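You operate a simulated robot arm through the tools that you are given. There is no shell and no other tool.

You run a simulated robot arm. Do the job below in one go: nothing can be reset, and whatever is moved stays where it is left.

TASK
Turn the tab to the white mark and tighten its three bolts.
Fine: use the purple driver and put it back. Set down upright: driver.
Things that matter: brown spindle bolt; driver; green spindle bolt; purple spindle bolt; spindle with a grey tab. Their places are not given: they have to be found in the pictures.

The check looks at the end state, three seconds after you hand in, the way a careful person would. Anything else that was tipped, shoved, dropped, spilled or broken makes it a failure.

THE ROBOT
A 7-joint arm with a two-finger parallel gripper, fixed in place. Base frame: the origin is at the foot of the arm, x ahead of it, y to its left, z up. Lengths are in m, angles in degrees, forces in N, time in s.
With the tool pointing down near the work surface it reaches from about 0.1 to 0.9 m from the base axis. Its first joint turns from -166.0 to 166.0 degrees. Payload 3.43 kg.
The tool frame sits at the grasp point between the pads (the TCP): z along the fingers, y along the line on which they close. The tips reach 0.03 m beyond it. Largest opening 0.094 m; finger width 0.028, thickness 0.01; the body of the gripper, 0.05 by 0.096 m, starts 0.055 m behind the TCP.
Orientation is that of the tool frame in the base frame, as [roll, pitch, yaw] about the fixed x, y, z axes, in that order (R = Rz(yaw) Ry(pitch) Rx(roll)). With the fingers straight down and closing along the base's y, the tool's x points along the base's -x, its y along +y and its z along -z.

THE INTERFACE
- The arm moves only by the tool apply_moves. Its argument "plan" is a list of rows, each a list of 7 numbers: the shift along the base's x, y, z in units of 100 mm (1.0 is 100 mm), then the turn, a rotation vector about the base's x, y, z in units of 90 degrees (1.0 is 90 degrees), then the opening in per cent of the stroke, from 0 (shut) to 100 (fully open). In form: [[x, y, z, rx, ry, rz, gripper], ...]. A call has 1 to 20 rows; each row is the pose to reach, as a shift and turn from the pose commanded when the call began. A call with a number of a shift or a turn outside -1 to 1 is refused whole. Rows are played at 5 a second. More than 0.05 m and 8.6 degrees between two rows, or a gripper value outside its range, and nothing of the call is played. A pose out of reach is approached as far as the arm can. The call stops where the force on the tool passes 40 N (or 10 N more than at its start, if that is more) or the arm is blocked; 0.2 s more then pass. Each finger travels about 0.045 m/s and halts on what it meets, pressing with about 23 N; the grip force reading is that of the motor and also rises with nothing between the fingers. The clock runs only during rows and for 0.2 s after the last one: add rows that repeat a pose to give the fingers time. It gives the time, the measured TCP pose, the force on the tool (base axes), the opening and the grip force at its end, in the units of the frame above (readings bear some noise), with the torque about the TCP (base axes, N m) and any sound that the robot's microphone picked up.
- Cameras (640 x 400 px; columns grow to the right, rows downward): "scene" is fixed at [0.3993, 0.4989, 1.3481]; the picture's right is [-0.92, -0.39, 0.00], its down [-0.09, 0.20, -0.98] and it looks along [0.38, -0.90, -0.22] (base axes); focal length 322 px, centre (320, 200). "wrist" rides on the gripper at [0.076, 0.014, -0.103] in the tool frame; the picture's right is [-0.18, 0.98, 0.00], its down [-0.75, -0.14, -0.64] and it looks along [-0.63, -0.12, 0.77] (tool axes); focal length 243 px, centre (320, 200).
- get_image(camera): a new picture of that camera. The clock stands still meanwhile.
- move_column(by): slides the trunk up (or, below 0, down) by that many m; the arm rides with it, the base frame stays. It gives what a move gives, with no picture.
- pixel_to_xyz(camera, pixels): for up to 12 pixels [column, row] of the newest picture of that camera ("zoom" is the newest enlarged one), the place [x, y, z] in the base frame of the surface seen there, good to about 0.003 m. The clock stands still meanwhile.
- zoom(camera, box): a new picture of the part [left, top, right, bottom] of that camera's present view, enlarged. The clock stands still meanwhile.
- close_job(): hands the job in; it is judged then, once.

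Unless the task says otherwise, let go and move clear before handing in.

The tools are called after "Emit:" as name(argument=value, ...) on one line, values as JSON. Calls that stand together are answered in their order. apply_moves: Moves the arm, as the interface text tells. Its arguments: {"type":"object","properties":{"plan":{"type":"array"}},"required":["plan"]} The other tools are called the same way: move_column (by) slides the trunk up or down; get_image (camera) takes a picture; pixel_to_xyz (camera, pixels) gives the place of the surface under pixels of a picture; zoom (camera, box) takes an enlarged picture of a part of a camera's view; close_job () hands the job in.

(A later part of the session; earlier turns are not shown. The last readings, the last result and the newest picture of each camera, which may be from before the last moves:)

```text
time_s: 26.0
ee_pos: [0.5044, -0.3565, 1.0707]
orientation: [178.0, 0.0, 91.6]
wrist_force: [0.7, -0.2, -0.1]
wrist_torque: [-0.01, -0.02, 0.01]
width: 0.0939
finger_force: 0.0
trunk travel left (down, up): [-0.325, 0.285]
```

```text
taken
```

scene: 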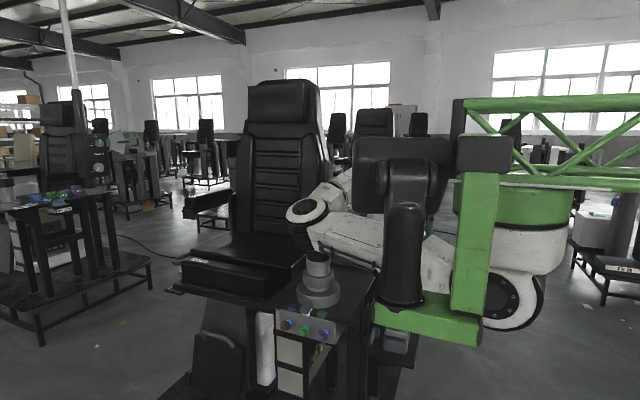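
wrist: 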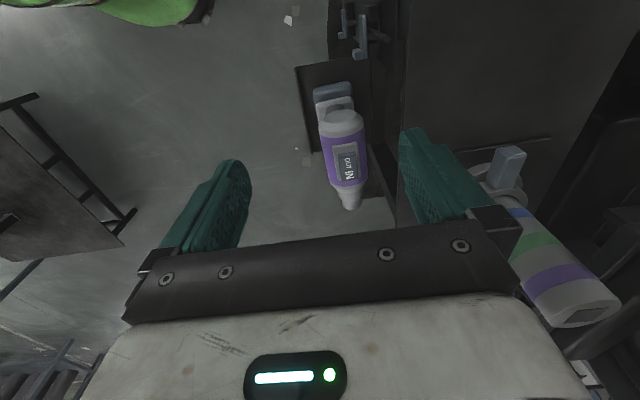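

The turn worked and the wrist view shows the driver from behind at (342,155), between the fingers. I'll enlarge it and measure its axis.

Emit:
zoom(camera="wrist", box=[290, 75, 400, 215])

Emit:
pixel_to_xyz(camera="wrist", pixels=[[350, 206], [346, 195], [345, 178], [348, 160], [338, 122], [325, 150], [366, 145], [330, 175], [363, 172], [340, 105], [335, 90], [344, 145]])

Emit:
pixel_to_xyz(camera="wrist", pixels=[[322, 130], [361, 128], [336, 168], [355, 165], [351, 150], [344, 204], [356, 204], [350, 208], [318, 105], [352, 100], [320, 92], [350, 88]])

```text
2.86 times, centred on (345, 145) of wrist
```

zoom: 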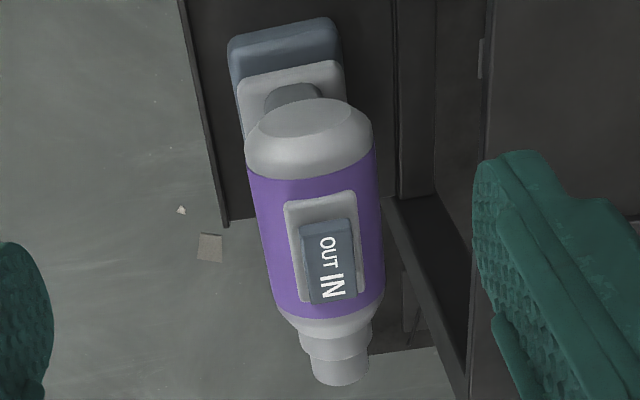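

```text
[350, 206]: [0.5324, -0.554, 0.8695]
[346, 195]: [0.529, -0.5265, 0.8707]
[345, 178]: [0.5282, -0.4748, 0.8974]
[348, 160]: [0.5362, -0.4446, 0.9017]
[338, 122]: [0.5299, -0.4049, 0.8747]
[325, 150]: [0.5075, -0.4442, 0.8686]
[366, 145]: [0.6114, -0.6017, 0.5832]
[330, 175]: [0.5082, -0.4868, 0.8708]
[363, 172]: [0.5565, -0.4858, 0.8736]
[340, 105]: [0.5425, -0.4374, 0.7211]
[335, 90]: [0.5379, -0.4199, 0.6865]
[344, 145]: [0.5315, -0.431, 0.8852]
```

```text
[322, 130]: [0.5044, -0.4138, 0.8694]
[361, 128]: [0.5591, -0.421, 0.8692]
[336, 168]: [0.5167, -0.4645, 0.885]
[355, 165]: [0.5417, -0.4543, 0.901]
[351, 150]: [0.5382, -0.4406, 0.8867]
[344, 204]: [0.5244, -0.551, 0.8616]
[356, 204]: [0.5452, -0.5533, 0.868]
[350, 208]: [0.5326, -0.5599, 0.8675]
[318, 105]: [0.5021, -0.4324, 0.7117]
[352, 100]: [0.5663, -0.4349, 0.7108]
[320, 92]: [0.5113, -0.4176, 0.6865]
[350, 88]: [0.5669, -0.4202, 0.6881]
```

The driver's axis is at x ≈ 0.532, z ≈ 0.857 with the nose tip at y ≈ -0.557, and the handle is centred near y -0.456. I'll move over it, straighten the small roll and yaw errors, and set the opening to 85 %.

Emit:
apply_moves(plan=[[0.1, -0.3, 0, 0, 0.01, -0.01, 85], [0.2, -0.6, 0, 0, 0.022, -0.018, 85], [0.276, -0.9, 0, 0, 0.022, -0.018, 85], [0.276, -1.0, -0.2, 0, 0.022, -0.018, 85], [0.276, -1.0, -0.5, 0, 0.022, -0.018, 85], [0.276, -1.0, -0.8, 0, 0.022, -0.018, 85], [0.276, -1.0, -0.8, 0, 0.022, -0.018, 85]])

Emit:
get_image(camera="wrist")

```text
time_s: 27.6
ee_pos: [0.5232, -0.4546, 0.9942]
orientation: [179.7, 0.0, 89.5]
wrist_force: [-0.1, -0.6, 0.1]
wrist_torque: [0.02, 0.0, 0.01]
width: 0.0802
finger_force: 0.0
trunk travel left (down, up): [-0.325, 0.285]
```

```text
taken
```

wrist: 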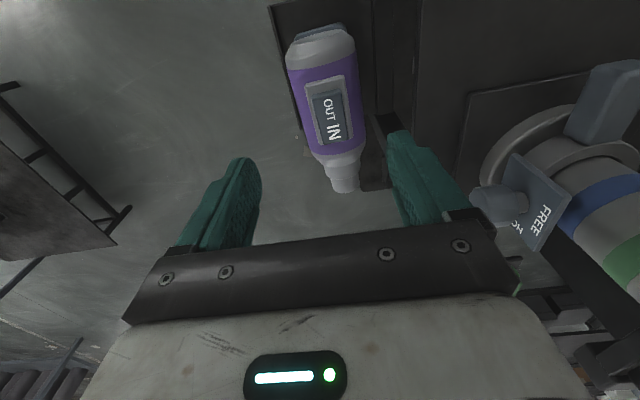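

The tool ended at x 0.523 instead of 0.532, and the banded device's FREE plate shows at (525,200) to the right. I'll check how close it is and re-read the pose after a settling row.

Emit:
pixel_to_xyz(camera="wrist", pixels=[[520, 170], [490, 200], [540, 215], [590, 100], [495, 170], [500, 110], [415, 60], [385, 130], [480, 195], [310, 110], [357, 105], [345, 185]])

Emit:
apply_moves(plan=[[0, 0, 0, 0, 0, 0, 85], [0, 0, 0, 0, 0, 0, 85]])

```text
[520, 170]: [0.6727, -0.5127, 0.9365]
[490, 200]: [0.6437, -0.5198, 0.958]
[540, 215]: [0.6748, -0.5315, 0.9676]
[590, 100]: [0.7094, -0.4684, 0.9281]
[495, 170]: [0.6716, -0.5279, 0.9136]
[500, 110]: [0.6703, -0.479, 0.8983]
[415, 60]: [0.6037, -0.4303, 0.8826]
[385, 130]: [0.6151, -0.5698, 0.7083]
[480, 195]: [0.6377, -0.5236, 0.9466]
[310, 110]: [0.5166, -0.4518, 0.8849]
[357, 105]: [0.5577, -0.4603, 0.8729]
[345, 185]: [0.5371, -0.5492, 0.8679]
```

```text
time_s: 28.2
ee_pos: [0.524, -0.4536, 0.9935]
orientation: [179.5, 0.0, 89.1]
wrist_force: [-0.5, -0.6, 0.1]
wrist_torque: [-0.03, -0.01, 0.02]
width: 0.0798
finger_force: 0.0
trunk travel left (down, up): [-0.325, 0.285]
```

The banded device's knob is at least 10 cm clear. I'll correct x by +8 mm and descend to just above the body.

Emit:
apply_moves(plan=[[0.08, -0.03, 0, 0, 0, 0.01, 85], [0.08, -0.03, -0.25, 0, 0, 0.01, 85], [0.08, -0.03, -0.5, 0, 0, 0.01, 85], [0.08, -0.03, -0.5, 0, 0, 0.01, 85], [0.08, -0.03, -0.5, 0, 0, 0.01, 85]])

Emit:
get_image(camera="wrist")

```text
time_s: 29.4
ee_pos: [0.5374, -0.457, 0.9421]
orientation: [179.9, 0.0, 91.2]
wrist_force: [-0.9, 0.0, -0.3]
wrist_torque: [0.05, -0.02, 0.0]
width: 0.0799
finger_force: 0.0
trunk travel left (down, up): [-0.325, 0.285]
```

```text
taken
```

wrist: 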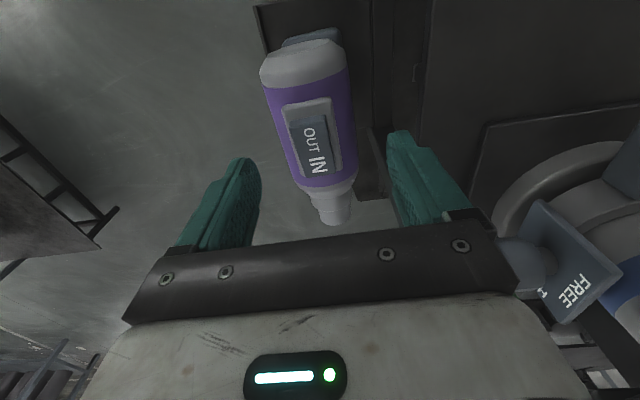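

I'm now at x 0.537, about 5 mm past the driver's axis, since the commanded pose had kept the earlier target. I'll correct it and read again before descending.

Emit:
apply_moves(plan=[[-0.05, 0.0, 0, 0, 0, -0.01, 85], [-0.05, 0.0, 0, 0, 0, -0.01, 85], [-0.05, 0.0, 0, 0, 0, -0.01, 85]])

Emit:
apply_moves(plan=[[0, 0, 0, 0, 0, 0, 85], [0, 0, 0, 0, 0, 0, 85], [0, 0, 0, 0, 0, 0, 85], [0, 0, 0, 0, 0, 0, 85]])

```text
time_s: 30.2
ee_pos: [0.5341, -0.4564, 0.941]
orientation: [-180.0, 0.0, 90.2]
wrist_force: [0.4, 0.7, 0.0]
wrist_torque: [0.03, 0.0, -0.02]
width: 0.08
finger_force: 0.0
trunk travel left (down, up): [-0.325, 0.285]
```

```text
time_s: 31.2
ee_pos: [0.5346, -0.4569, 0.942]
orientation: [-180.0, 0.0, 90.1]
wrist_force: [-0.8, -0.2, 0.7]
wrist_torque: [0.0, -0.03, -0.02]
width: 0.0799
finger_force: 0.0
trunk travel left (down, up): [-0.325, 0.285]
```

The pose is steady at (0.5345, -0.457, 0.942) with yaw 90.1°. I'll re-measure the driver's sides from this closer view.

Emit:
get_image(camera="wrist")

Emit:
pixel_to_xyz(camera="wrist", pixels=[[276, 110], [348, 90], [286, 140], [354, 125], [300, 62], [333, 218], [322, 218], [346, 214], [312, 130], [320, 160], [300, 120], [318, 65]])

```text
taken
```

wrist: 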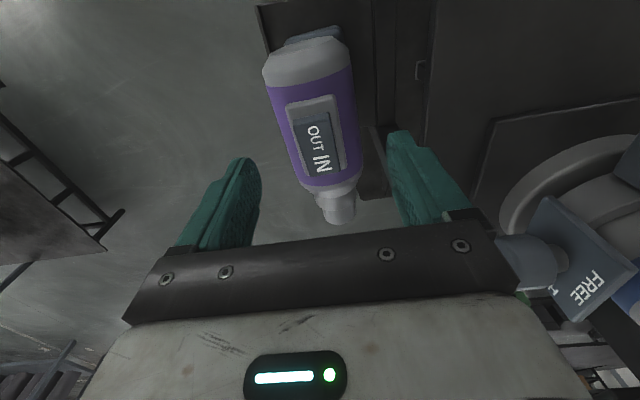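

```text
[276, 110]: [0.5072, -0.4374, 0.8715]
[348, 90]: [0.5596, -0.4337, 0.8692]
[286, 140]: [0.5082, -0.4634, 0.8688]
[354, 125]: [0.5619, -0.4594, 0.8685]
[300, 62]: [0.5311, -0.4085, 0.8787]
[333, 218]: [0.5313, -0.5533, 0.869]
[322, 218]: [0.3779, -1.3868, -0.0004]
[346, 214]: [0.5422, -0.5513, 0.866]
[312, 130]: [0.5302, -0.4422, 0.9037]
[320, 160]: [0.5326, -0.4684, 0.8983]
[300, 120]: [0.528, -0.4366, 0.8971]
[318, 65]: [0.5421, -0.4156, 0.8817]
```

The driver's axis measures about 0.534, so I'm centred. I'll descend 76 mm over the body and watch the force.

Emit:
apply_moves(plan=[[0, 0, -0.2, 0, 0, 0, 85], [0, 0, -0.4, 0, 0, 0, 85], [0, 0, -0.6, 0, 0, 0, 85], [0, 0, -0.7, 0, 0, 0, 85], [0, 0, -0.76, 0, 0, 0, 85], [0, 0, -0.76, 0, 0, 0, 85], [0, 0, -0.76, 0, 0, 0, 85]])

Emit:
get_image(camera="wrist")

```text
time_s: 32.8
ee_pos: [0.5382, -0.4593, 0.8727]
orientation: [179.3, 0.5, 90.2]
wrist_force: [0.1, 0.4, 1.0]
wrist_torque: [0.03, 0.0, -0.01]
width: 0.0798
finger_force: 0.0
trunk travel left (down, up): [-0.325, 0.285]
```

```text
taken
```

wrist: 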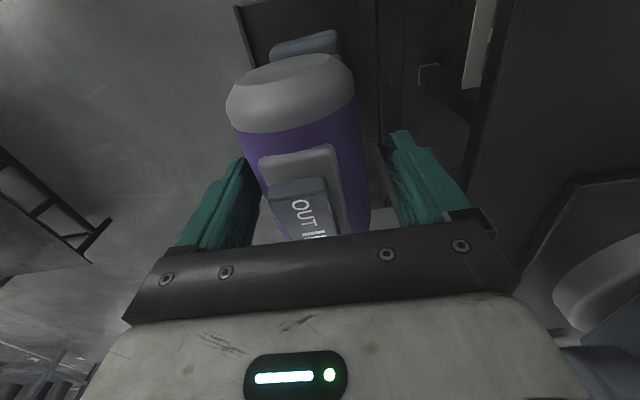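

The fingers straddle the body without contact, but I've drifted to x 0.538. I'll correct x by -4 mm and settle at z ≈ 0.868.

Emit:
apply_moves(plan=[[-0.04, 0.02, -0.02, 0, 0, 0, 85], [-0.04, 0.02, -0.04, 0, 0, 0, 85], [-0.04, 0.02, -0.04, 0, 0, 0, 85], [-0.04, 0.02, -0.04, 0, 0, 0, 85], [-0.04, 0.02, -0.04, 0, 0, 0, 85]])

```text
time_s: 34.0
ee_pos: [0.539, -0.4592, 0.8745]
orientation: [178.3, 0.8, 90.2]
wrist_force: [-0.3, -0.1, -1.0]
wrist_torque: [0.01, 0.05, 0.02]
width: 0.0799
finger_force: 0.1
trunk travel left (down, up): [-0.325, 0.285]
```

The arm is not following here (z rose, roll drifted), so a joint must be at its limit in this posture. I'll lift clear of the driver and then drop the trunk instead, to change the arm's geometry.

Emit:
apply_moves(plan=[[0, 0, 0.2, 0, 0, 0, 85], [0, 0, 0.5, 0, 0, 0, 85], [0, 0, 0.8, 0, 0, 0, 85], [0, 0, 1, 0, 0, 0, 85], [0, 0, 1, 0, 0, 0, 85]])

Emit:
get_image(camera="scene")

Emit:
pixel_to_xyz(camera="scene", pixels=[[300, 215], [320, 190], [330, 240], [350, 230], [345, 250], [365, 262], [520, 300], [430, 260], [420, 320], [450, 280], [308, 225], [340, 260]])

```text
time_s: 35.2
ee_pos: [0.5269, -0.4568, 0.9581]
orientation: [-179.9, -0.1, 90.0]
wrist_force: [-0.8, 0.1, -0.3]
wrist_torque: [-0.05, 0.0, 0.02]
width: 0.0799
finger_force: 0.0
trunk travel left (down, up): [-0.325, 0.285]
```

```text
taken
```

scene: 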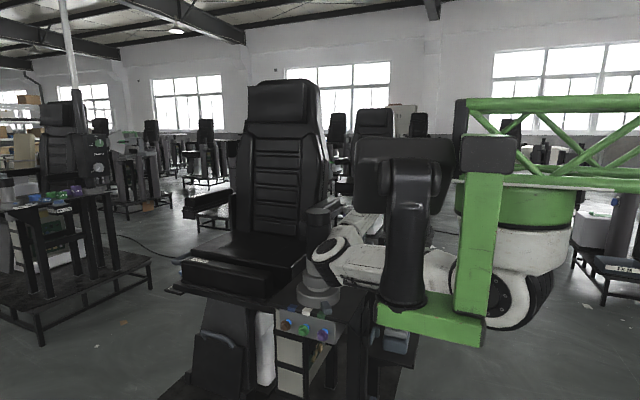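

```text
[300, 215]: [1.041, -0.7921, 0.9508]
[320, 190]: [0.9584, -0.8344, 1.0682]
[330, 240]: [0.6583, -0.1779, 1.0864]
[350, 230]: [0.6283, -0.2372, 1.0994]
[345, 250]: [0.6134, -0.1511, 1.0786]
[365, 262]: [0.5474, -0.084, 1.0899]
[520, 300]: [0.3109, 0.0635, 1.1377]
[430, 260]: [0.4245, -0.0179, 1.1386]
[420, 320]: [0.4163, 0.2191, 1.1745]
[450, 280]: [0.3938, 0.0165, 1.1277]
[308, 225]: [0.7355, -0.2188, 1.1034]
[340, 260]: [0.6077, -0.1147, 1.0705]
```

The elbow at about (0.65, -0.18, 1.09) is now close to the spindle column at (0.72, -0.25), which may be what blocked the arm. I'll zoom in to check clearance and that nothing was disturbed.

Emit:
zoom(camera="scene", box=[280, 190, 400, 330])

Emit:
pixel_to_xyz(camera="zoom", pixels=[[215, 70], [245, 75], [210, 170], [250, 160], [230, 230], [270, 120], [300, 140], [280, 200], [230, 130], [300, 90], [350, 100], [245, 280]])

Emit:
get_image(camera="wrist")

```text
2.86 times, centred on (340, 260) of scene
```

zoom: 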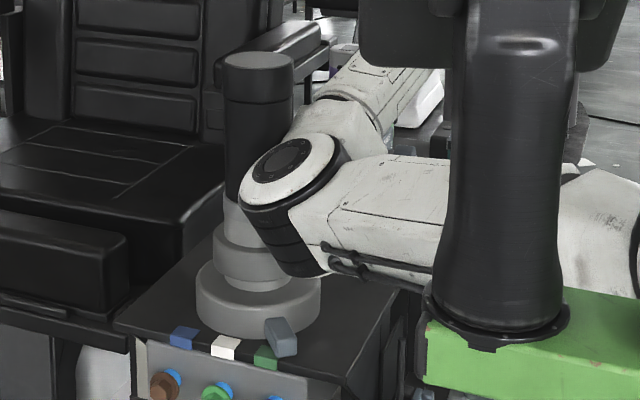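

```text
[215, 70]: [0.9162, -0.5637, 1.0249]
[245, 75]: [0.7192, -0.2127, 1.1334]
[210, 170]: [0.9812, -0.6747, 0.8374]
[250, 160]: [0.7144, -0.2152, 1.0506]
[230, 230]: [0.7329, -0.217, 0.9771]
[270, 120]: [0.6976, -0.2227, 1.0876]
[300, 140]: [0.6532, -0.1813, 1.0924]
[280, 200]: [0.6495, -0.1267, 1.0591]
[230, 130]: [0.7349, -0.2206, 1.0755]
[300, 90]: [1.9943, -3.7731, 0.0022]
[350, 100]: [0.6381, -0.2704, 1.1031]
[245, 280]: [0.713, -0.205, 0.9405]
```

```text
taken
```

wrist: 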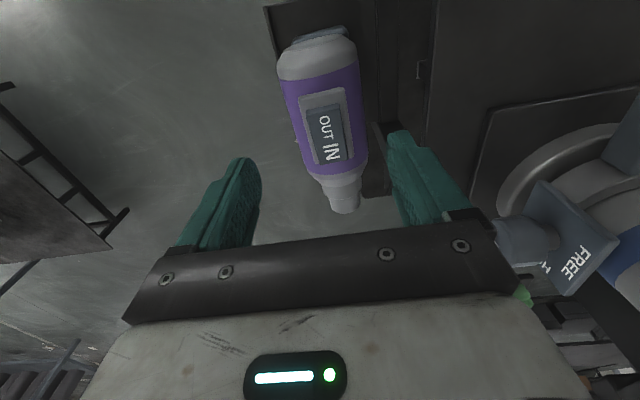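

The tab has been knocked back to the green mark: the elbow rubbed the spindle column while I was low with the trunk down. I'll raise the trunk so the elbow rides above the spindle (top at 1.136), then redo the tab.

Emit:
move_column(by=0.25)

Emit:
get_image(camera="scene")

```text
time_s: 37.8
ee_pos: [0.531, -0.4563, 1.2117]
orientation: [-180.0, 0.0, 90.2]
wrist_force: [-0.7, 0.4, -0.2]
wrist_torque: [0.01, 0.01, -0.02]
width: 0.0799
finger_force: 0.1
trunk travel left (down, up): [-0.575, 0.035]
```

```text
taken
```

scene: 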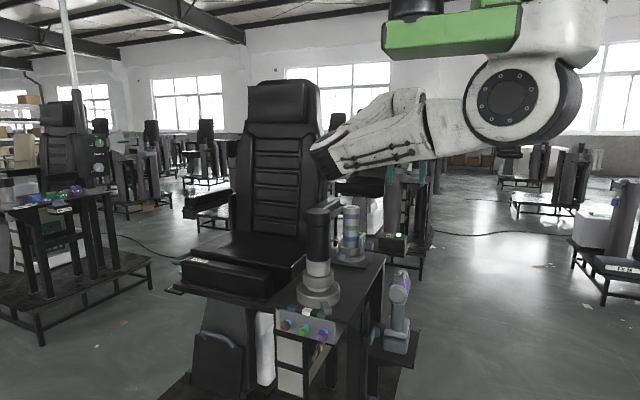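

The arm is clear now and scene view is unobstructed. I'll turn the wrist back to the pushing heading and move toward the tab again, staying with the trunk high.

Emit:
apply_moves(plan=[[0, 0.1, 0, 0, 0, 0.09, 50], [0, 0.2, 0, 0, 0, 0.18, 0], [0, 0.3, 0, 0, 0, 0.27, 0], [0, 0.4, 0, 0, 0, 0.36, 0], [0, 0.5, 0, 0, 0, 0.45, 0], [0, 0.6, 0, 0, 0, 0.54, 0], [0, 0.7, 0, 0, 0, 0.63, 0], [0, 0.8, 0, 0, 0, 0.72, 0], [0, 0.9, 0, 0, 0, 0.81, 0], [0, 1, 0, 0, 0, 0.9, 0], [0, 1, 0, 0, 0, 0.99, 0], [0, 1, 0, 0, 0, 1, 0]])

Emit:
apply_moves(plan=[[-0.05, 0.2, 0, 0, -0.06, 0, 0], [-0.1, 0.4, 0, 0, -0.12, 0, 0], [-0.1, 0.6, 0, 0, -0.18, 0, 0], [-0.1, 0.8, -0.2, 0, -0.222, 0, 0], [-0.1, 1, -0.5, 0, -0.222, 0, 0], [-0.1, 1, -0.8, 0, -0.222, 0, 0], [-0.1, 1, -1, 0, -0.222, 0, 0]])

Emit:
get_image(camera="scene")

```text
time_s: 40.4
ee_pos: [0.5308, -0.3571, 1.2115]
orientation: [179.9, -0.1, -179.8]
wrist_force: [-0.1, 0.5, -0.1]
wrist_torque: [0.01, 0.01, 0.04]
width: 0.0
finger_force: 22.5
trunk travel left (down, up): [-0.575, 0.035]
```

```text
time_s: 42.0
ee_pos: [0.5231, -0.2573, 1.1109]
orientation: [-180.0, 20.0, -179.8]
wrist_force: [-0.4, 0.0, -0.2]
wrist_torque: [-0.01, -0.04, 0.04]
width: 0.0
finger_force: 23.2
trunk travel left (down, up): [-0.575, 0.035]
```

```text
taken
```

scene: 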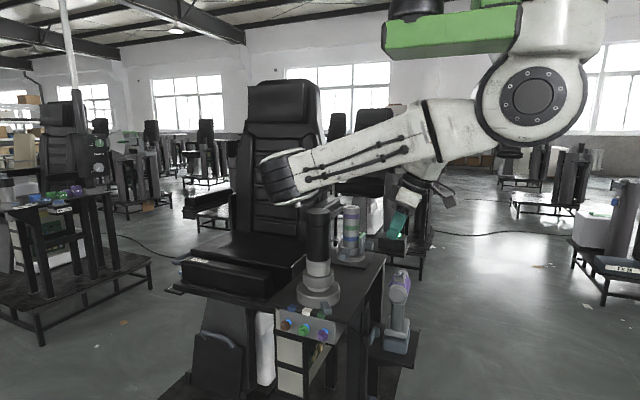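

The elbow is well above the spindle now, and the tab is plainly at the green mark. I'll move to the tab's -x side and descend.

Emit:
apply_moves(plan=[[0.15, 0.2, -0.1, 0, 0, 0, 0], [0.3, 0.4, -0.3, 0, 0, 0, 0], [0.45, 0.6, -0.5, 0, 0, 0, 0], [0.6, 0.75, -0.7, 0, 0, 0, 0], [0.6, 0.75, -1, 0, 0, 0, 0], [0.6, 0.75, -1, 0, 0, 0, 0]])

Emit:
apply_moves(plan=[[0, 0, -0.3, 0, 0, 0, 0], [0, 0, -0.6, 0, 0, 0, 0], [0, 0, -0.8, 0, 0, 0, 0], [0, 0, -0.8, 0, 0, 0, 0]])

Emit:
get_image(camera="scene")

Emit:
zoom(camera="wrist", box=[200, 90, 400, 250])

```text
time_s: 43.4
ee_pos: [0.5814, -0.1826, 1.0113]
orientation: [-179.9, 20.0, -179.9]
wrist_force: [-0.2, -0.8, 0.1]
wrist_torque: [0.0, -0.03, -0.02]
width: 0.0
finger_force: 23.6
trunk travel left (down, up): [-0.575, 0.035]
```

```text
time_s: 44.4
ee_pos: [0.5807, -0.1821, 0.9309]
orientation: [179.9, 19.9, -180.0]
wrist_force: [-0.4, 0.7, 0.1]
wrist_torque: [-0.01, 0.01, 0.0]
width: 0.0
finger_force: 23.3
trunk travel left (down, up): [-0.575, 0.035]
```

```text
taken
```

scene: 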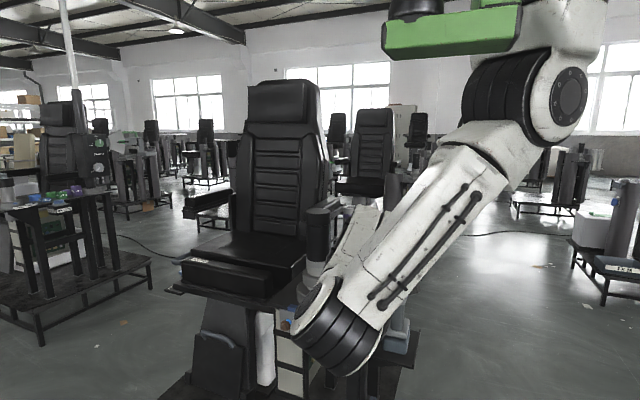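

```text
2.50 times, centred on (300, 170) of wrist
```

zoom: 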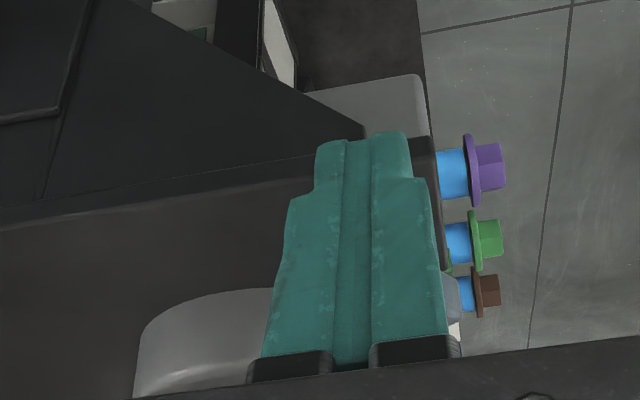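

The elbow has swung low in front of the bench, at about (340,330) in the scene. I'll check its position relative to the bolts before pushing.

Emit:
pixel_to_xyz(camera="scene", pixels=[[335, 330], [300, 335], [320, 350], [350, 370], [375, 350], [330, 290], [345, 250], [370, 250], [400, 230], [560, 100], [480, 130], [305, 320]])

```text
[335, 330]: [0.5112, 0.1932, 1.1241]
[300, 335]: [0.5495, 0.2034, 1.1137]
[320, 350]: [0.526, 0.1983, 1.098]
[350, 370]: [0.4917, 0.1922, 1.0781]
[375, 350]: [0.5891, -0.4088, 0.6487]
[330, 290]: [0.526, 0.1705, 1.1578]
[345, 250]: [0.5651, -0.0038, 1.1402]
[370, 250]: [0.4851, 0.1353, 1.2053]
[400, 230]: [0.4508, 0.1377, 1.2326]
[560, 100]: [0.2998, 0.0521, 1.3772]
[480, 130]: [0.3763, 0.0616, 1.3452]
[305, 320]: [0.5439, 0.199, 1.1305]
```

The elbow is at z ≈ 1.1 and y ≈ 0.15-0.2, well clear. I'll push the tab slowly toward white again.

Emit:
apply_moves(plan=[[0.2, 0, 0, 0, 0, 0, 0], [0.38, 0, 0, 0, 0, 0, 0], [0.44, 0, 0, 0, 0, 0, 0], [0.5, 0, 0, 0, 0, 0, 0], [0.56, 0.01, 0, 0, 0, 0, 0], [0.62, 0.03, 0, 0, 0, 0, 0], [0.68, 0.05, 0, 0, 0, 0, 0], [0.74, 0.07, 0, 0, 0, 0, 0], [0.8, 0.09, 0, 0, 0, 0, 0], [0.86, 0.11, 0, 0, 0, 0, 0], [0.92, 0.13, 0, 0, 0, 0, 0], [0.96, 0.15, 0, 0, 0, 0, 0], [0.96, 0.15, 0, 0, 0, 0, 0]])

Emit:
apply_moves(plan=[[0.03, 0.01, 0, 0, 0, 0, 0], [0.06, 0.02, 0, 0, 0, 0, 0], [0.08, 0.02, 0, 0, 0, 0, 0], [0.09, 0.02, 0, 0, 0, 0, 0], [0.09, 0.02, 0, 0, 0, 0, 0], [0.09, 0.02, 0, 0, 0, 0, 0]])

Emit:
get_image(camera="scene")

```text
time_s: 47.1
ee_pos: [0.6775, -0.1659, 0.932]
orientation: [-179.9, 20.0, -179.8]
wrist_force: [0.3, -0.5, 0.2]
wrist_torque: [-0.01, -0.02, -0.03]
width: 0.0001
finger_force: 22.8
trunk travel left (down, up): [-0.575, 0.035]
```

```text
time_s: 48.5
ee_pos: [0.6864, -0.1652, 0.932]
orientation: [-180.0, 20.1, -179.9]
wrist_force: [0.6, -0.2, 0.1]
wrist_torque: [-0.02, 0.02, 0.05]
width: 0.0
finger_force: 22.6
trunk travel left (down, up): [-0.575, 0.035]
```

```text
taken
```

scene: 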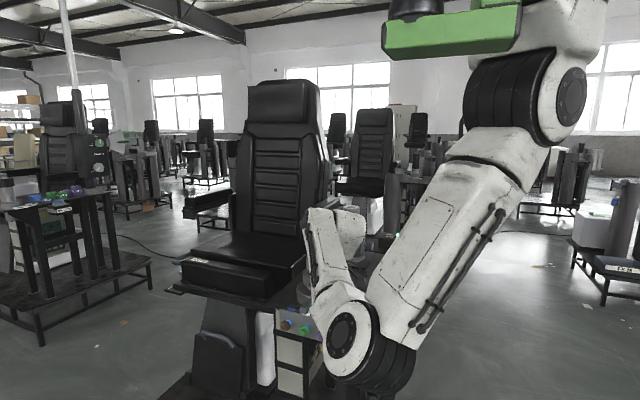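

The push ended at TCP x 0.6864 as intended. I'll back off in -x, rise, and withdraw to view the tab.

Emit:
apply_moves(plan=[[-0.2, -0.05, 0, 0, 0, 0, 0], [-0.5, -0.1, 0, 0, 0, 0, 0], [-0.9, -0.1, 0.1, 0, 0, 0, 0], [-1, -0.1, 0.5, 0, 0, 0, 0], [-1, -0.1, 0.9, 0, 0, 0, 0], [-1, -0.1, 1, 0, 0, 0, 0]])

Emit:
apply_moves(plan=[[-0.2, -0.2, 0.3, 0, 0, 0, 0], [-0.4, -0.4, 0.6, 0, 0, 0, 0], [-0.6, -0.6, 0.8, 0, 0, 0, 0], [-0.8, -0.8, 0.8, 0, 0, 0, 0], [-0.8, -1, 0.8, 0, 0, 0, 0], [-0.8, -1, 0.8, 0, 0, 0, 0]])

Emit:
get_image(camera="scene")

Emit:
zoom(camera="scene", box=[296, 296, 316, 316])

Emit:
pixel_to_xyz(camera="zoom", pixels=[[235, 225], [335, 250], [425, 130], [330, 112], [285, 236], [375, 122], [335, 175], [256, 326], [380, 355]])

```text
time_s: 50.0
ee_pos: [0.5861, -0.1735, 1.0324]
orientation: [179.9, 20.1, -179.8]
wrist_force: [0.0, -0.2, 0.2]
wrist_torque: [-0.03, -0.01, -0.03]
width: 0.0
finger_force: 23.0
trunk travel left (down, up): [-0.575, 0.035]
```

```text
time_s: 51.4
ee_pos: [0.5052, -0.2753, 1.1115]
orientation: [-180.0, 19.9, -179.8]
wrist_force: [-0.3, -0.7, -0.4]
wrist_torque: [0.01, 0.02, -0.01]
width: 0.0
finger_force: 22.9
trunk travel left (down, up): [-0.575, 0.035]
```

```text
taken
```

scene: 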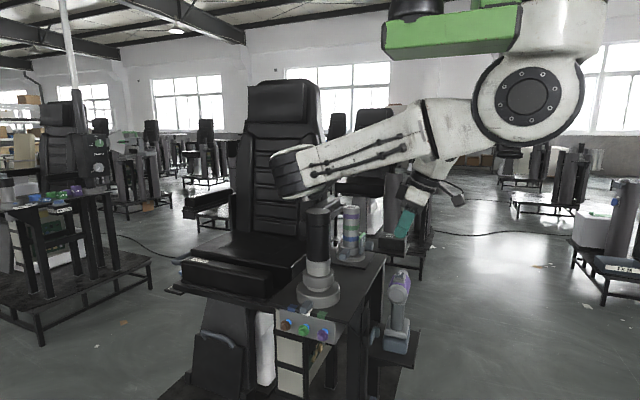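

```text
16.00 times, centred on (306, 306) of scene
```

zoom: 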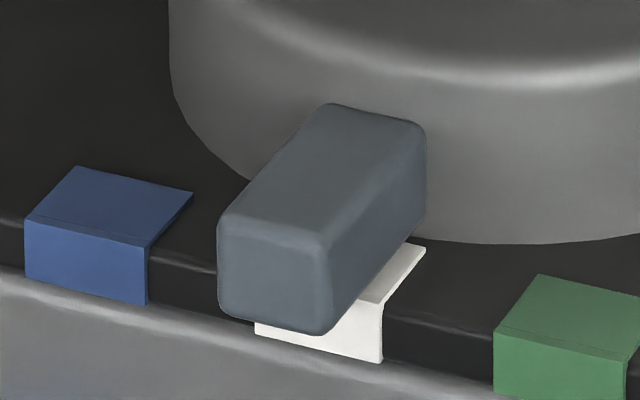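

```text
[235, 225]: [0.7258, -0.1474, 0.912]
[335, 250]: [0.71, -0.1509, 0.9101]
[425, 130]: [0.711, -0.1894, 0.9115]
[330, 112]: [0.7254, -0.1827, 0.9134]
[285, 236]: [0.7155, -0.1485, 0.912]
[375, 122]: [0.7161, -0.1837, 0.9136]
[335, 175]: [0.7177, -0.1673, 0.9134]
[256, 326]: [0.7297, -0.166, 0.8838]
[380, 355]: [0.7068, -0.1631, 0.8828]
```

The tab's tip is centred at x ≈ 0.718 against the white mark's 0.718, so it is well aligned. Now I'll level the tool, turn −90° high above, and go over the driver, checking the elbow as I go.

Emit:
apply_moves(plan=[[0, -0.2, 0.2, 0, 0.08, 0, 50], [0, -0.4, 0.4, 0, 0.16, 0, 85], [0.05, -0.6, 0.6, 0, 0.221, 0, 85], [0.1, -0.8, 0.8, 0, 0.221, 0, 85], [0.2, -1, 1, 0, 0.221, 0, 85], [0.28, -1, 1, 0, 0.221, 0, 85]])

Emit:
apply_moves(plan=[[0, -0.1, 0, 0, 0, -0.09, 85], [0, -0.2, 0, 0, 0, -0.18, 85], [0, -0.3, 0, 0, 0, -0.27, 85], [0, -0.4, 0, 0, 0, -0.36, 85], [0, -0.5, 0, 0, 0, -0.45, 85], [0, -0.6, 0, 0, 0, -0.54, 85], [0, -0.7, 0, 0, 0, -0.63, 85], [0, -0.81, 0, 0, 0, -0.72, 85], [0, -0.81, 0, 0, 0, -0.81, 85], [0, -0.81, 0, 0, 0, -0.9, 85], [0, -0.81, 0, 0, 0, -0.99, 85], [0, -0.81, 0, 0, 0, -1, 85]])

Emit:
get_image(camera="scene")

```text
time_s: 52.8
ee_pos: [0.5347, -0.375, 1.2114]
orientation: [180.0, 0.1, -179.8]
wrist_force: [-1.1, 0.0, -0.1]
wrist_torque: [0.02, 0.0, 0.01]
width: 0.0797
finger_force: 0.0
trunk travel left (down, up): [-0.575, 0.035]
```

```text
time_s: 55.4
ee_pos: [0.5355, -0.4564, 1.2115]
orientation: [179.9, 0.1, 90.0]
wrist_force: [0.3, -0.3, -0.4]
wrist_torque: [0.04, 0.0, 0.02]
width: 0.08
finger_force: 0.1
trunk travel left (down, up): [-0.575, 0.035]
```

```text
taken
```

scene: 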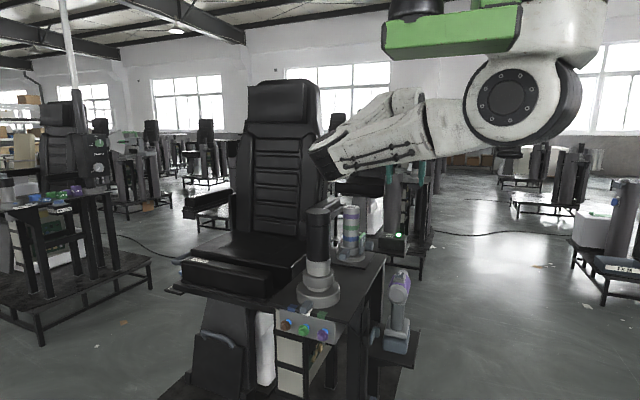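

The tool is straight and centred over the driver at z 1.21. I'll descend 100 mm at a time, checking the elbow.

Emit:
apply_moves(plan=[[0, 0, -0.25, 0, 0, 0, 85], [0, 0, -0.5, 0, 0, 0, 85], [0, 0, -0.75, 0, 0, 0, 85], [0, 0, -1, 0, 0, 0, 85], [0, 0, -1, 0, 0, 0, 85]])

Emit:
get_image(camera="scene")

Emit:
pixel_to_xyz(camera="scene", pixels=[[325, 170], [335, 190], [350, 180], [320, 160], [340, 150], [370, 160], [320, 207], [400, 140]])

```text
time_s: 56.5
ee_pos: [0.5342, -0.4542, 1.1105]
orientation: [-180.0, 0.1, 90.1]
wrist_force: [-0.4, -0.3, -0.6]
wrist_torque: [-0.02, 0.02, 0.0]
width: 0.0799
finger_force: 0.0
trunk travel left (down, up): [-0.575, 0.035]
```

```text
taken
```

scene: 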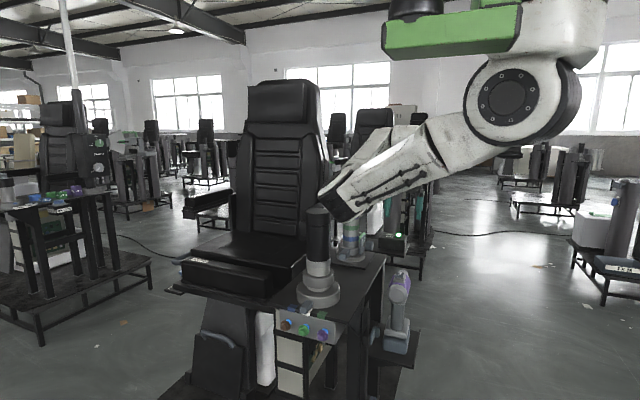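

```text
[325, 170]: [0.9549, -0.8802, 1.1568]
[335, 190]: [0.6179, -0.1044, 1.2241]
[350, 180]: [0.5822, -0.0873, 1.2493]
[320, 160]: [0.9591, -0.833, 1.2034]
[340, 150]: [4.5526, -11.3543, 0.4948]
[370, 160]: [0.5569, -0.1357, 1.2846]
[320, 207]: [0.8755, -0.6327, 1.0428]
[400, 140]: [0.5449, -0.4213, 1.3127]
```

The elbow is near (0.62, -0.10, 1.22), about 16 cm from the spindle axis. I'll raise the trunk the last 35 mm for margin and keep descending in stages.

Emit:
move_column(by=0.034)

Emit:
apply_moves(plan=[[0, 0, -0.25, 0, 0, 0, 85], [0, 0, -0.5, 0, 0, 0, 85], [0, 0, -0.75, 0, 0, 0, 85], [0, 0, -1, 0, 0, 0, 85], [0, 0, -1, 0, 0, 0, 85]])

Emit:
get_image(camera="scene")

Emit:
zoom(camera="scene", box=[280, 170, 440, 330])

```text
time_s: 57.3
ee_pos: [0.5339, -0.4565, 1.1454]
orientation: [-180.0, 0.1, 90.1]
wrist_force: [0.5, 0.3, -0.7]
wrist_torque: [-0.01, 0.0, 0.01]
width: 0.0798
finger_force: 0.0
trunk travel left (down, up): [-0.609, 0.001]
```

```text
time_s: 58.5
ee_pos: [0.535, -0.4558, 1.0438]
orientation: [180.0, 0.1, 90.1]
wrist_force: [0.2, -1.5, -0.1]
wrist_torque: [-0.02, 0.0, -0.03]
width: 0.0798
finger_force: 0.0
trunk travel left (down, up): [-0.609, 0.001]
```

```text
taken
```

scene: 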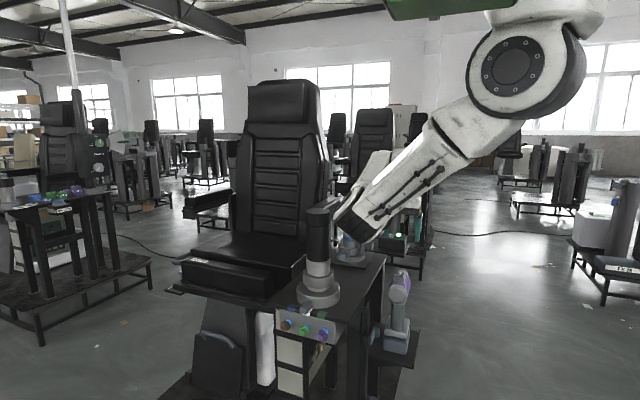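

```text
2.50 times, centred on (360, 250) of scene
```

zoom: 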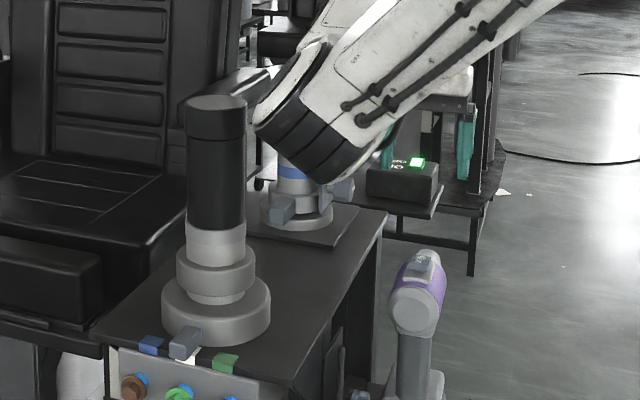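

The tab is still on white. I'll measure the elbow's nearest edge to the spindle column here.

Emit:
pixel_to_xyz(camera="zoom", pixels=[[262, 125], [280, 100], [300, 140], [325, 175], [340, 160], [320, 60], [380, 90], [310, 80], [290, 120], [215, 130]])

```text
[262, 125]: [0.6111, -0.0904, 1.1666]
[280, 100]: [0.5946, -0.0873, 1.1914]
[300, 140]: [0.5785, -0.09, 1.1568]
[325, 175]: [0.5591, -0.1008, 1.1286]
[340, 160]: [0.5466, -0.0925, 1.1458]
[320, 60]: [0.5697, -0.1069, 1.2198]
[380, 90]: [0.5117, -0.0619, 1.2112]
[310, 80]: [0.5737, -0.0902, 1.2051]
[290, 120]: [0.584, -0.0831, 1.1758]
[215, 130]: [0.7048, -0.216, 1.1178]
```

The elbow is about 10 cm from the column and not approaching it. I'll descend the next 100 mm.

Emit:
apply_moves(plan=[[0, 0, -0.25, 0, 0, 0, 85], [0, 0, -0.5, 0, 0, 0, 85], [0, 0, -0.75, 0, 0, 0, 85], [0, 0, -1, 0, 0, 0, 85], [0, 0, -1, 0, 0, 0, 85]])

Emit:
get_image(camera="wrist")

Emit:
zoom(camera="scene", box=[280, 170, 440, 330])

Emit:
pixel_to_xyz(camera="zoom", pixels=[[262, 155], [280, 130], [300, 170], [325, 205], [340, 190], [320, 90], [380, 120], [310, 110], [290, 150], [215, 130]])

```text
time_s: 59.7
ee_pos: [0.5336, -0.455, 0.9452]
orientation: [-179.9, 0.1, 90.1]
wrist_force: [-0.4, 0.4, 0.0]
wrist_torque: [0.0, 0.03, 0.0]
width: 0.0799
finger_force: 0.0
trunk travel left (down, up): [-0.609, 0.001]
```

```text
taken
```

wrist: 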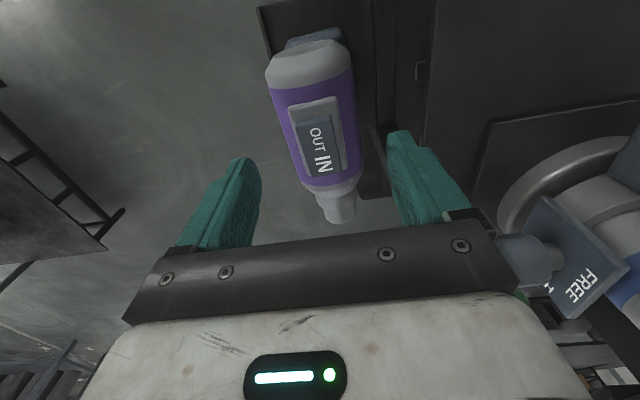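

```text
2.50 times, centred on (360, 250) of scene
```

zoom: 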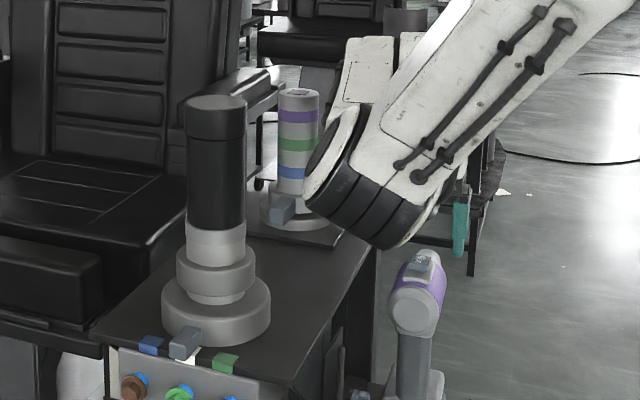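

```text
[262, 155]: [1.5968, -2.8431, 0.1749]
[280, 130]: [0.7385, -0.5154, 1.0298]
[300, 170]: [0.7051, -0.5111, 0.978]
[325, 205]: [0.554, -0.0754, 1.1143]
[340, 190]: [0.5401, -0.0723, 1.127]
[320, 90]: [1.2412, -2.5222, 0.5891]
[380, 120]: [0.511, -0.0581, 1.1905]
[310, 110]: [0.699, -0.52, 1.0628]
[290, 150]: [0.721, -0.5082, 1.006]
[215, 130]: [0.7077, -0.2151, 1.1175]
```

The elbow has swung further from the spindle and tracking is accurate now. I'll straddle the driver's body at z ≈ 0.867.

Emit:
apply_moves(plan=[[0.005, -0.01, -0.2, 0, 0, 0, 85], [0.005, -0.01, -0.4, 0, 0, 0, 85], [0.005, -0.01, -0.6, 0, 0, 0, 85], [0.005, -0.01, -0.7, 0, 0, 0, 85], [0.005, -0.01, -0.78, 0, 0, 0, 85], [0.005, -0.01, -0.78, 0, 0, 0, 85], [0.005, -0.01, -0.78, 0, 0, 0, 85]])

Emit:
get_image(camera="wrist")

Emit:
zoom(camera="scene", box=[360, 240, 440, 340])

```text
time_s: 61.3
ee_pos: [0.5347, -0.4571, 0.8659]
orientation: [179.9, 0.1, 90.1]
wrist_force: [-0.2, -0.3, 0.2]
wrist_torque: [0.0, -0.04, 0.04]
width: 0.0798
finger_force: 0.0
trunk travel left (down, up): [-0.609, 0.001]
```

```text
taken
```

wrist: 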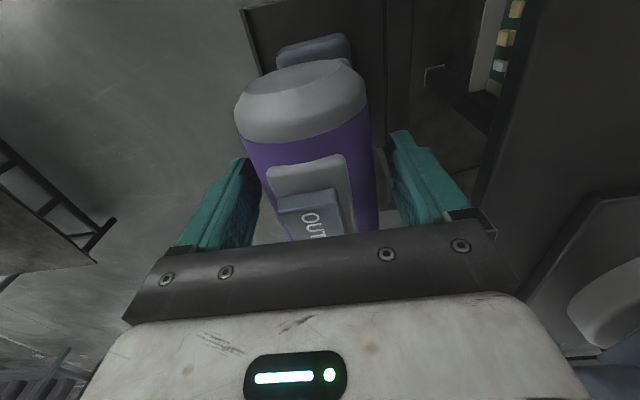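

```text
4.00 times, centred on (400, 290) of scene
```

zoom: 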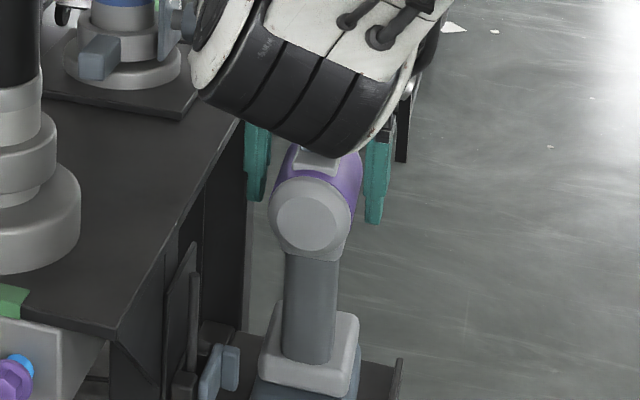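

The fingers are on both sides of the body with no contact force. I'll close gently and watch the width and side force.

Emit:
apply_moves(plan=[[0, 0, 0, 0, 0, 0, 75], [0, 0, 0, 0, 0, 0, 68], [0, 0, 0, 0, 0, 0, 63], [0, 0, 0, 0, 0, 0, 60]])

Emit:
apply_moves(plan=[[0, 0, 0, 0, 0, 0, 55], [0, 0, 0, 0, 0, 0, 50], [0, 0, 0, 0, 0, 0, 40], [0, 0, 0, 0, 0, 0, 0], [0, 0, 0, 0, 0, 0, 0], [0, 0, 0, 0, 0, 0, 0]])

Emit:
get_image(camera="wrist")

Emit:
zoom(camera="scene", box=[360, 240, 440, 340])

```text
time_s: 62.3
ee_pos: [0.5338, -0.456, 0.8647]
orientation: [-179.9, 0.1, 90.0]
wrist_force: [-2.8, 0.9, 1.5]
wrist_torque: [0.13, 0.18, 0.08]
width: 0.0621
finger_force: 23.3
trunk travel left (down, up): [-0.609, 0.001]
```

```text
time_s: 63.7
ee_pos: [0.5337, -0.4568, 0.8661]
orientation: [180.0, 0.2, 90.1]
wrist_force: [-1.6, 2.4, 2.6]
wrist_torque: [-0.02, -0.04, 0.08]
width: 0.0621
finger_force: 23.2
trunk travel left (down, up): [-0.609, 0.001]
```

```text
taken
```

wrist: 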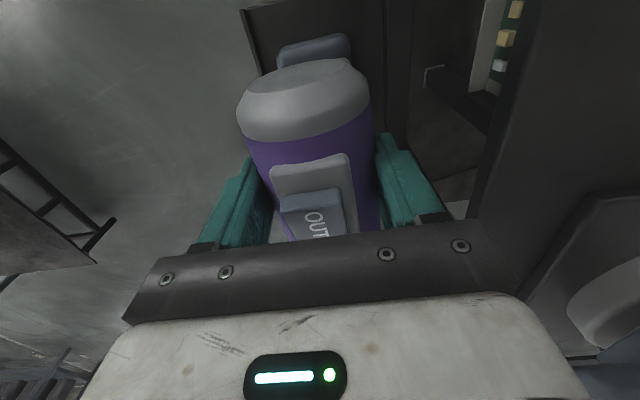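

```text
4.00 times, centred on (400, 290) of scene
```

zoom: 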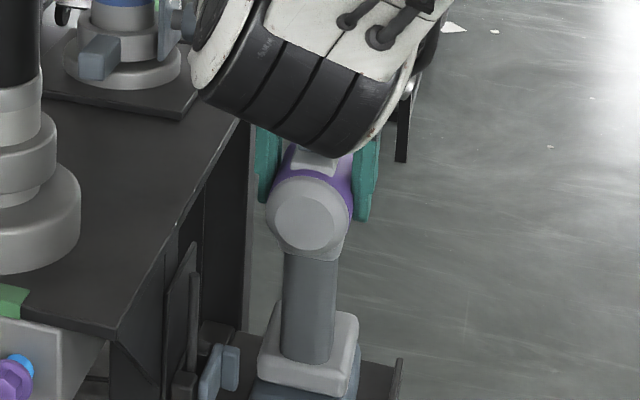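

The driver is gripped at width 0.062 and has not visibly shifted. I'll lift it 30 mm and read its weight.

Emit:
apply_moves(plan=[[0, 0, 0.1, 0, 0, 0, 0], [0, 0, 0.2, 0, 0, 0, 0], [0, 0, 0.3, 0, 0, 0, 0], [0, 0, 0.3, 0, 0, 0, 0], [0, 0, 0.3, 0, 0, 0, 0]])

Emit:
get_image(camera="wrist")

Emit:
zoom(camera="scene", box=[360, 240, 440, 340])

```text
time_s: 64.9
ee_pos: [0.5341, -0.4574, 0.8985]
orientation: [-180.0, 0.2, 90.1]
wrist_force: [0.4, -0.7, -8.2]
wrist_torque: [0.08, 0.02, 0.0]
width: 0.0612
finger_force: 23.8
trunk travel left (down, up): [-0.609, 0.001]
```

```text
taken
```

wrist: 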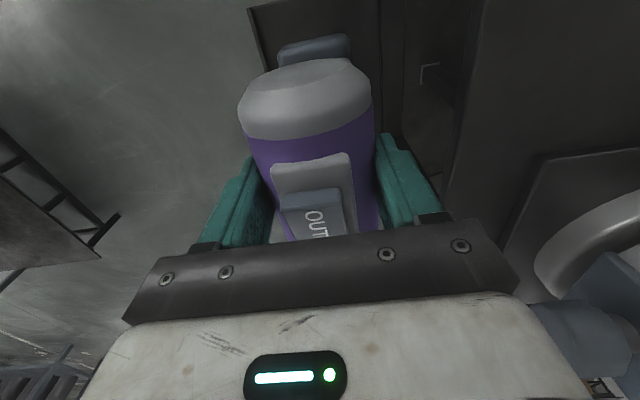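

```text
4.00 times, centred on (400, 290) of scene
```

zoom: 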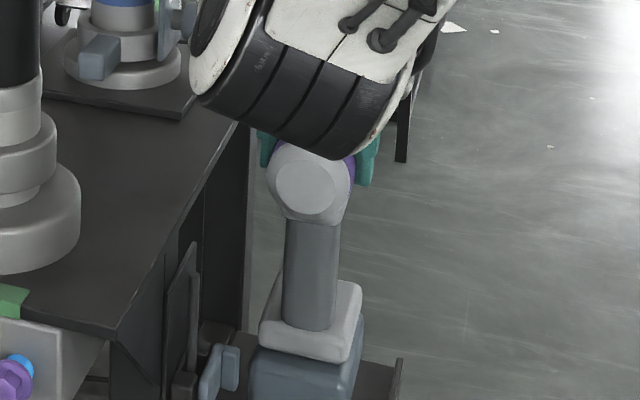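

The driver weighs about 8 N and hangs straight with no torque. While the scene view of the bolts is clear, I'll measure the bolt heads precisely.

Emit:
zoom(camera="scene", box=[280, 312, 330, 344])

```text
12.50 times, centred on (305, 328) of scene
```

zoom: 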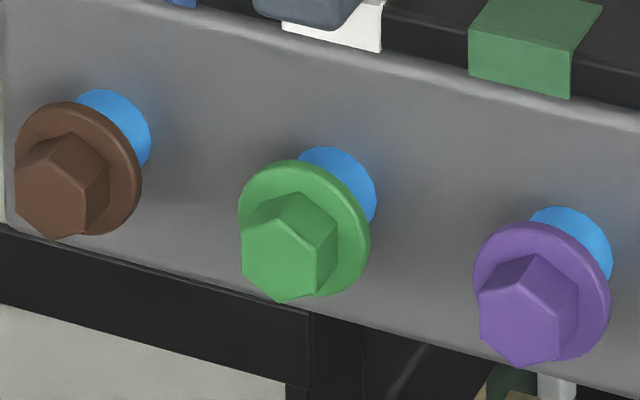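

I'll query the hex faces, flange rims and plate surface for each bolt.

Emit:
pixel_to_xyz(camera="zoom", pixels=[[275, 262], [247, 200], [362, 245], [300, 168], [330, 288], [50, 205], [22, 140], [135, 185], [72, 108], [95, 228], [515, 325], [482, 260]])

Emit:
pixel_to_xyz(camera="zoom", pixels=[[602, 305], [535, 230], [565, 352], [200, 120], [420, 200], [200, 230], [430, 330], [350, 165], [125, 105], [580, 220], [285, 240], [525, 300]])

```text
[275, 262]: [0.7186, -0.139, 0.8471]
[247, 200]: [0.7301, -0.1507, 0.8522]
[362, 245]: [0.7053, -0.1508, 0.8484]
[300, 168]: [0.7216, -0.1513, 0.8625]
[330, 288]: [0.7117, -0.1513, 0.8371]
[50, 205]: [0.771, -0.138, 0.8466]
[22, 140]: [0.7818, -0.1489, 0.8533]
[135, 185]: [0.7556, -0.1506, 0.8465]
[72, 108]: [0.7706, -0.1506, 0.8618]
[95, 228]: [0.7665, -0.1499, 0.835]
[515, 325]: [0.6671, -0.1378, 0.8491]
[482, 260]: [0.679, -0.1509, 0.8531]
```

```text
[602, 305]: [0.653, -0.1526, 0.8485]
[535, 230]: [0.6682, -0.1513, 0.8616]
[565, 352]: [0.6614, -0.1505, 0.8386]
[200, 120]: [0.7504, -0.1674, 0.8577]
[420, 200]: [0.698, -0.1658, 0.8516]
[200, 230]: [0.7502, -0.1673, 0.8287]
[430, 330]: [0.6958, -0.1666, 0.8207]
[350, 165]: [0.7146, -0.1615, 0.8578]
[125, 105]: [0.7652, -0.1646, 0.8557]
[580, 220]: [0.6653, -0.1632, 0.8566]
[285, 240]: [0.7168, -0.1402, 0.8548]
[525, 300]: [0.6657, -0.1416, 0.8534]
```

The bolt axes come out at x ≈ 0.6665, 0.718 and 0.7695, z ≈ 0.850, with hex faces at y ≈ -0.1385. I'll measure the driver's axis in the hand from its back disc.

Emit:
zoom(camera="scene", box=[382, 272, 412, 302])

```text
13.33 times, centred on (397, 287) of scene
```

zoom: 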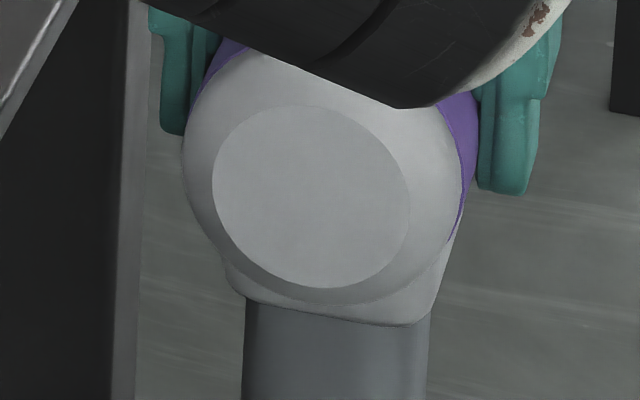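

Emit:
pixel_to_xyz(camera="zoom", pixels=[[311, 197], [215, 185], [405, 210], [318, 110], [305, 285], [260, 330], [405, 335], [340, 370]])

```text
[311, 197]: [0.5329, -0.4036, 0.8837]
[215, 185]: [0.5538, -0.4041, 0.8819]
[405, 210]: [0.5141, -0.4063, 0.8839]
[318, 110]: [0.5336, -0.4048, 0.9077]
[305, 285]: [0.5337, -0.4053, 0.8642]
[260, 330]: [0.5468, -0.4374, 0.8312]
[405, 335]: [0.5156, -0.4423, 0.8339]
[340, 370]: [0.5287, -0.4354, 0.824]
```

The driver's axis is 12.5 mm below the TCP and in line in x, and its nose is about 0.10 m ahead in -y. I'll carry it up and away in -x, then along +y around the bench corner.

Emit:
apply_moves(plan=[[0, 0, 0.25, 0, 0, 0, 0], [-0.15, 0, 0.5, 0, 0, 0, 0], [-0.4, 0, 0.7, 0, 0, 0, 0], [-0.65, 0.1, 0.8, 0, 0, 0, 0], [-0.7, 0.35, 0.8, 0, 0, 0, 0], [-0.7, 0.65, 0.8, 0, 0, 0, 0], [-0.7, 0.9, 0.8, 0, 0, 0, 0], [-0.7, 1, 0.8, 0, 0, 0, 0], [-0.7, 1, 0.8, 0, 0, 0, 0]])

Emit:
get_image(camera="scene")

```text
time_s: 66.9
ee_pos: [0.4634, -0.3579, 0.9776]
orientation: [-179.9, 0.2, 90.1]
wrist_force: [-0.3, -0.3, -8.7]
wrist_torque: [0.1, 0.02, 0.03]
width: 0.0616
finger_force: 23.0
trunk travel left (down, up): [-0.609, 0.001]
```

```text
taken
```

scene: 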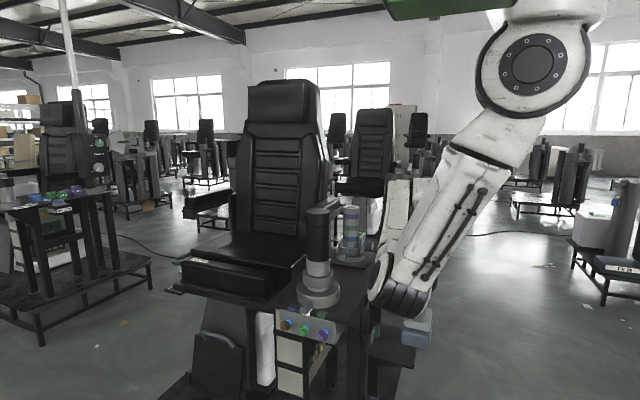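

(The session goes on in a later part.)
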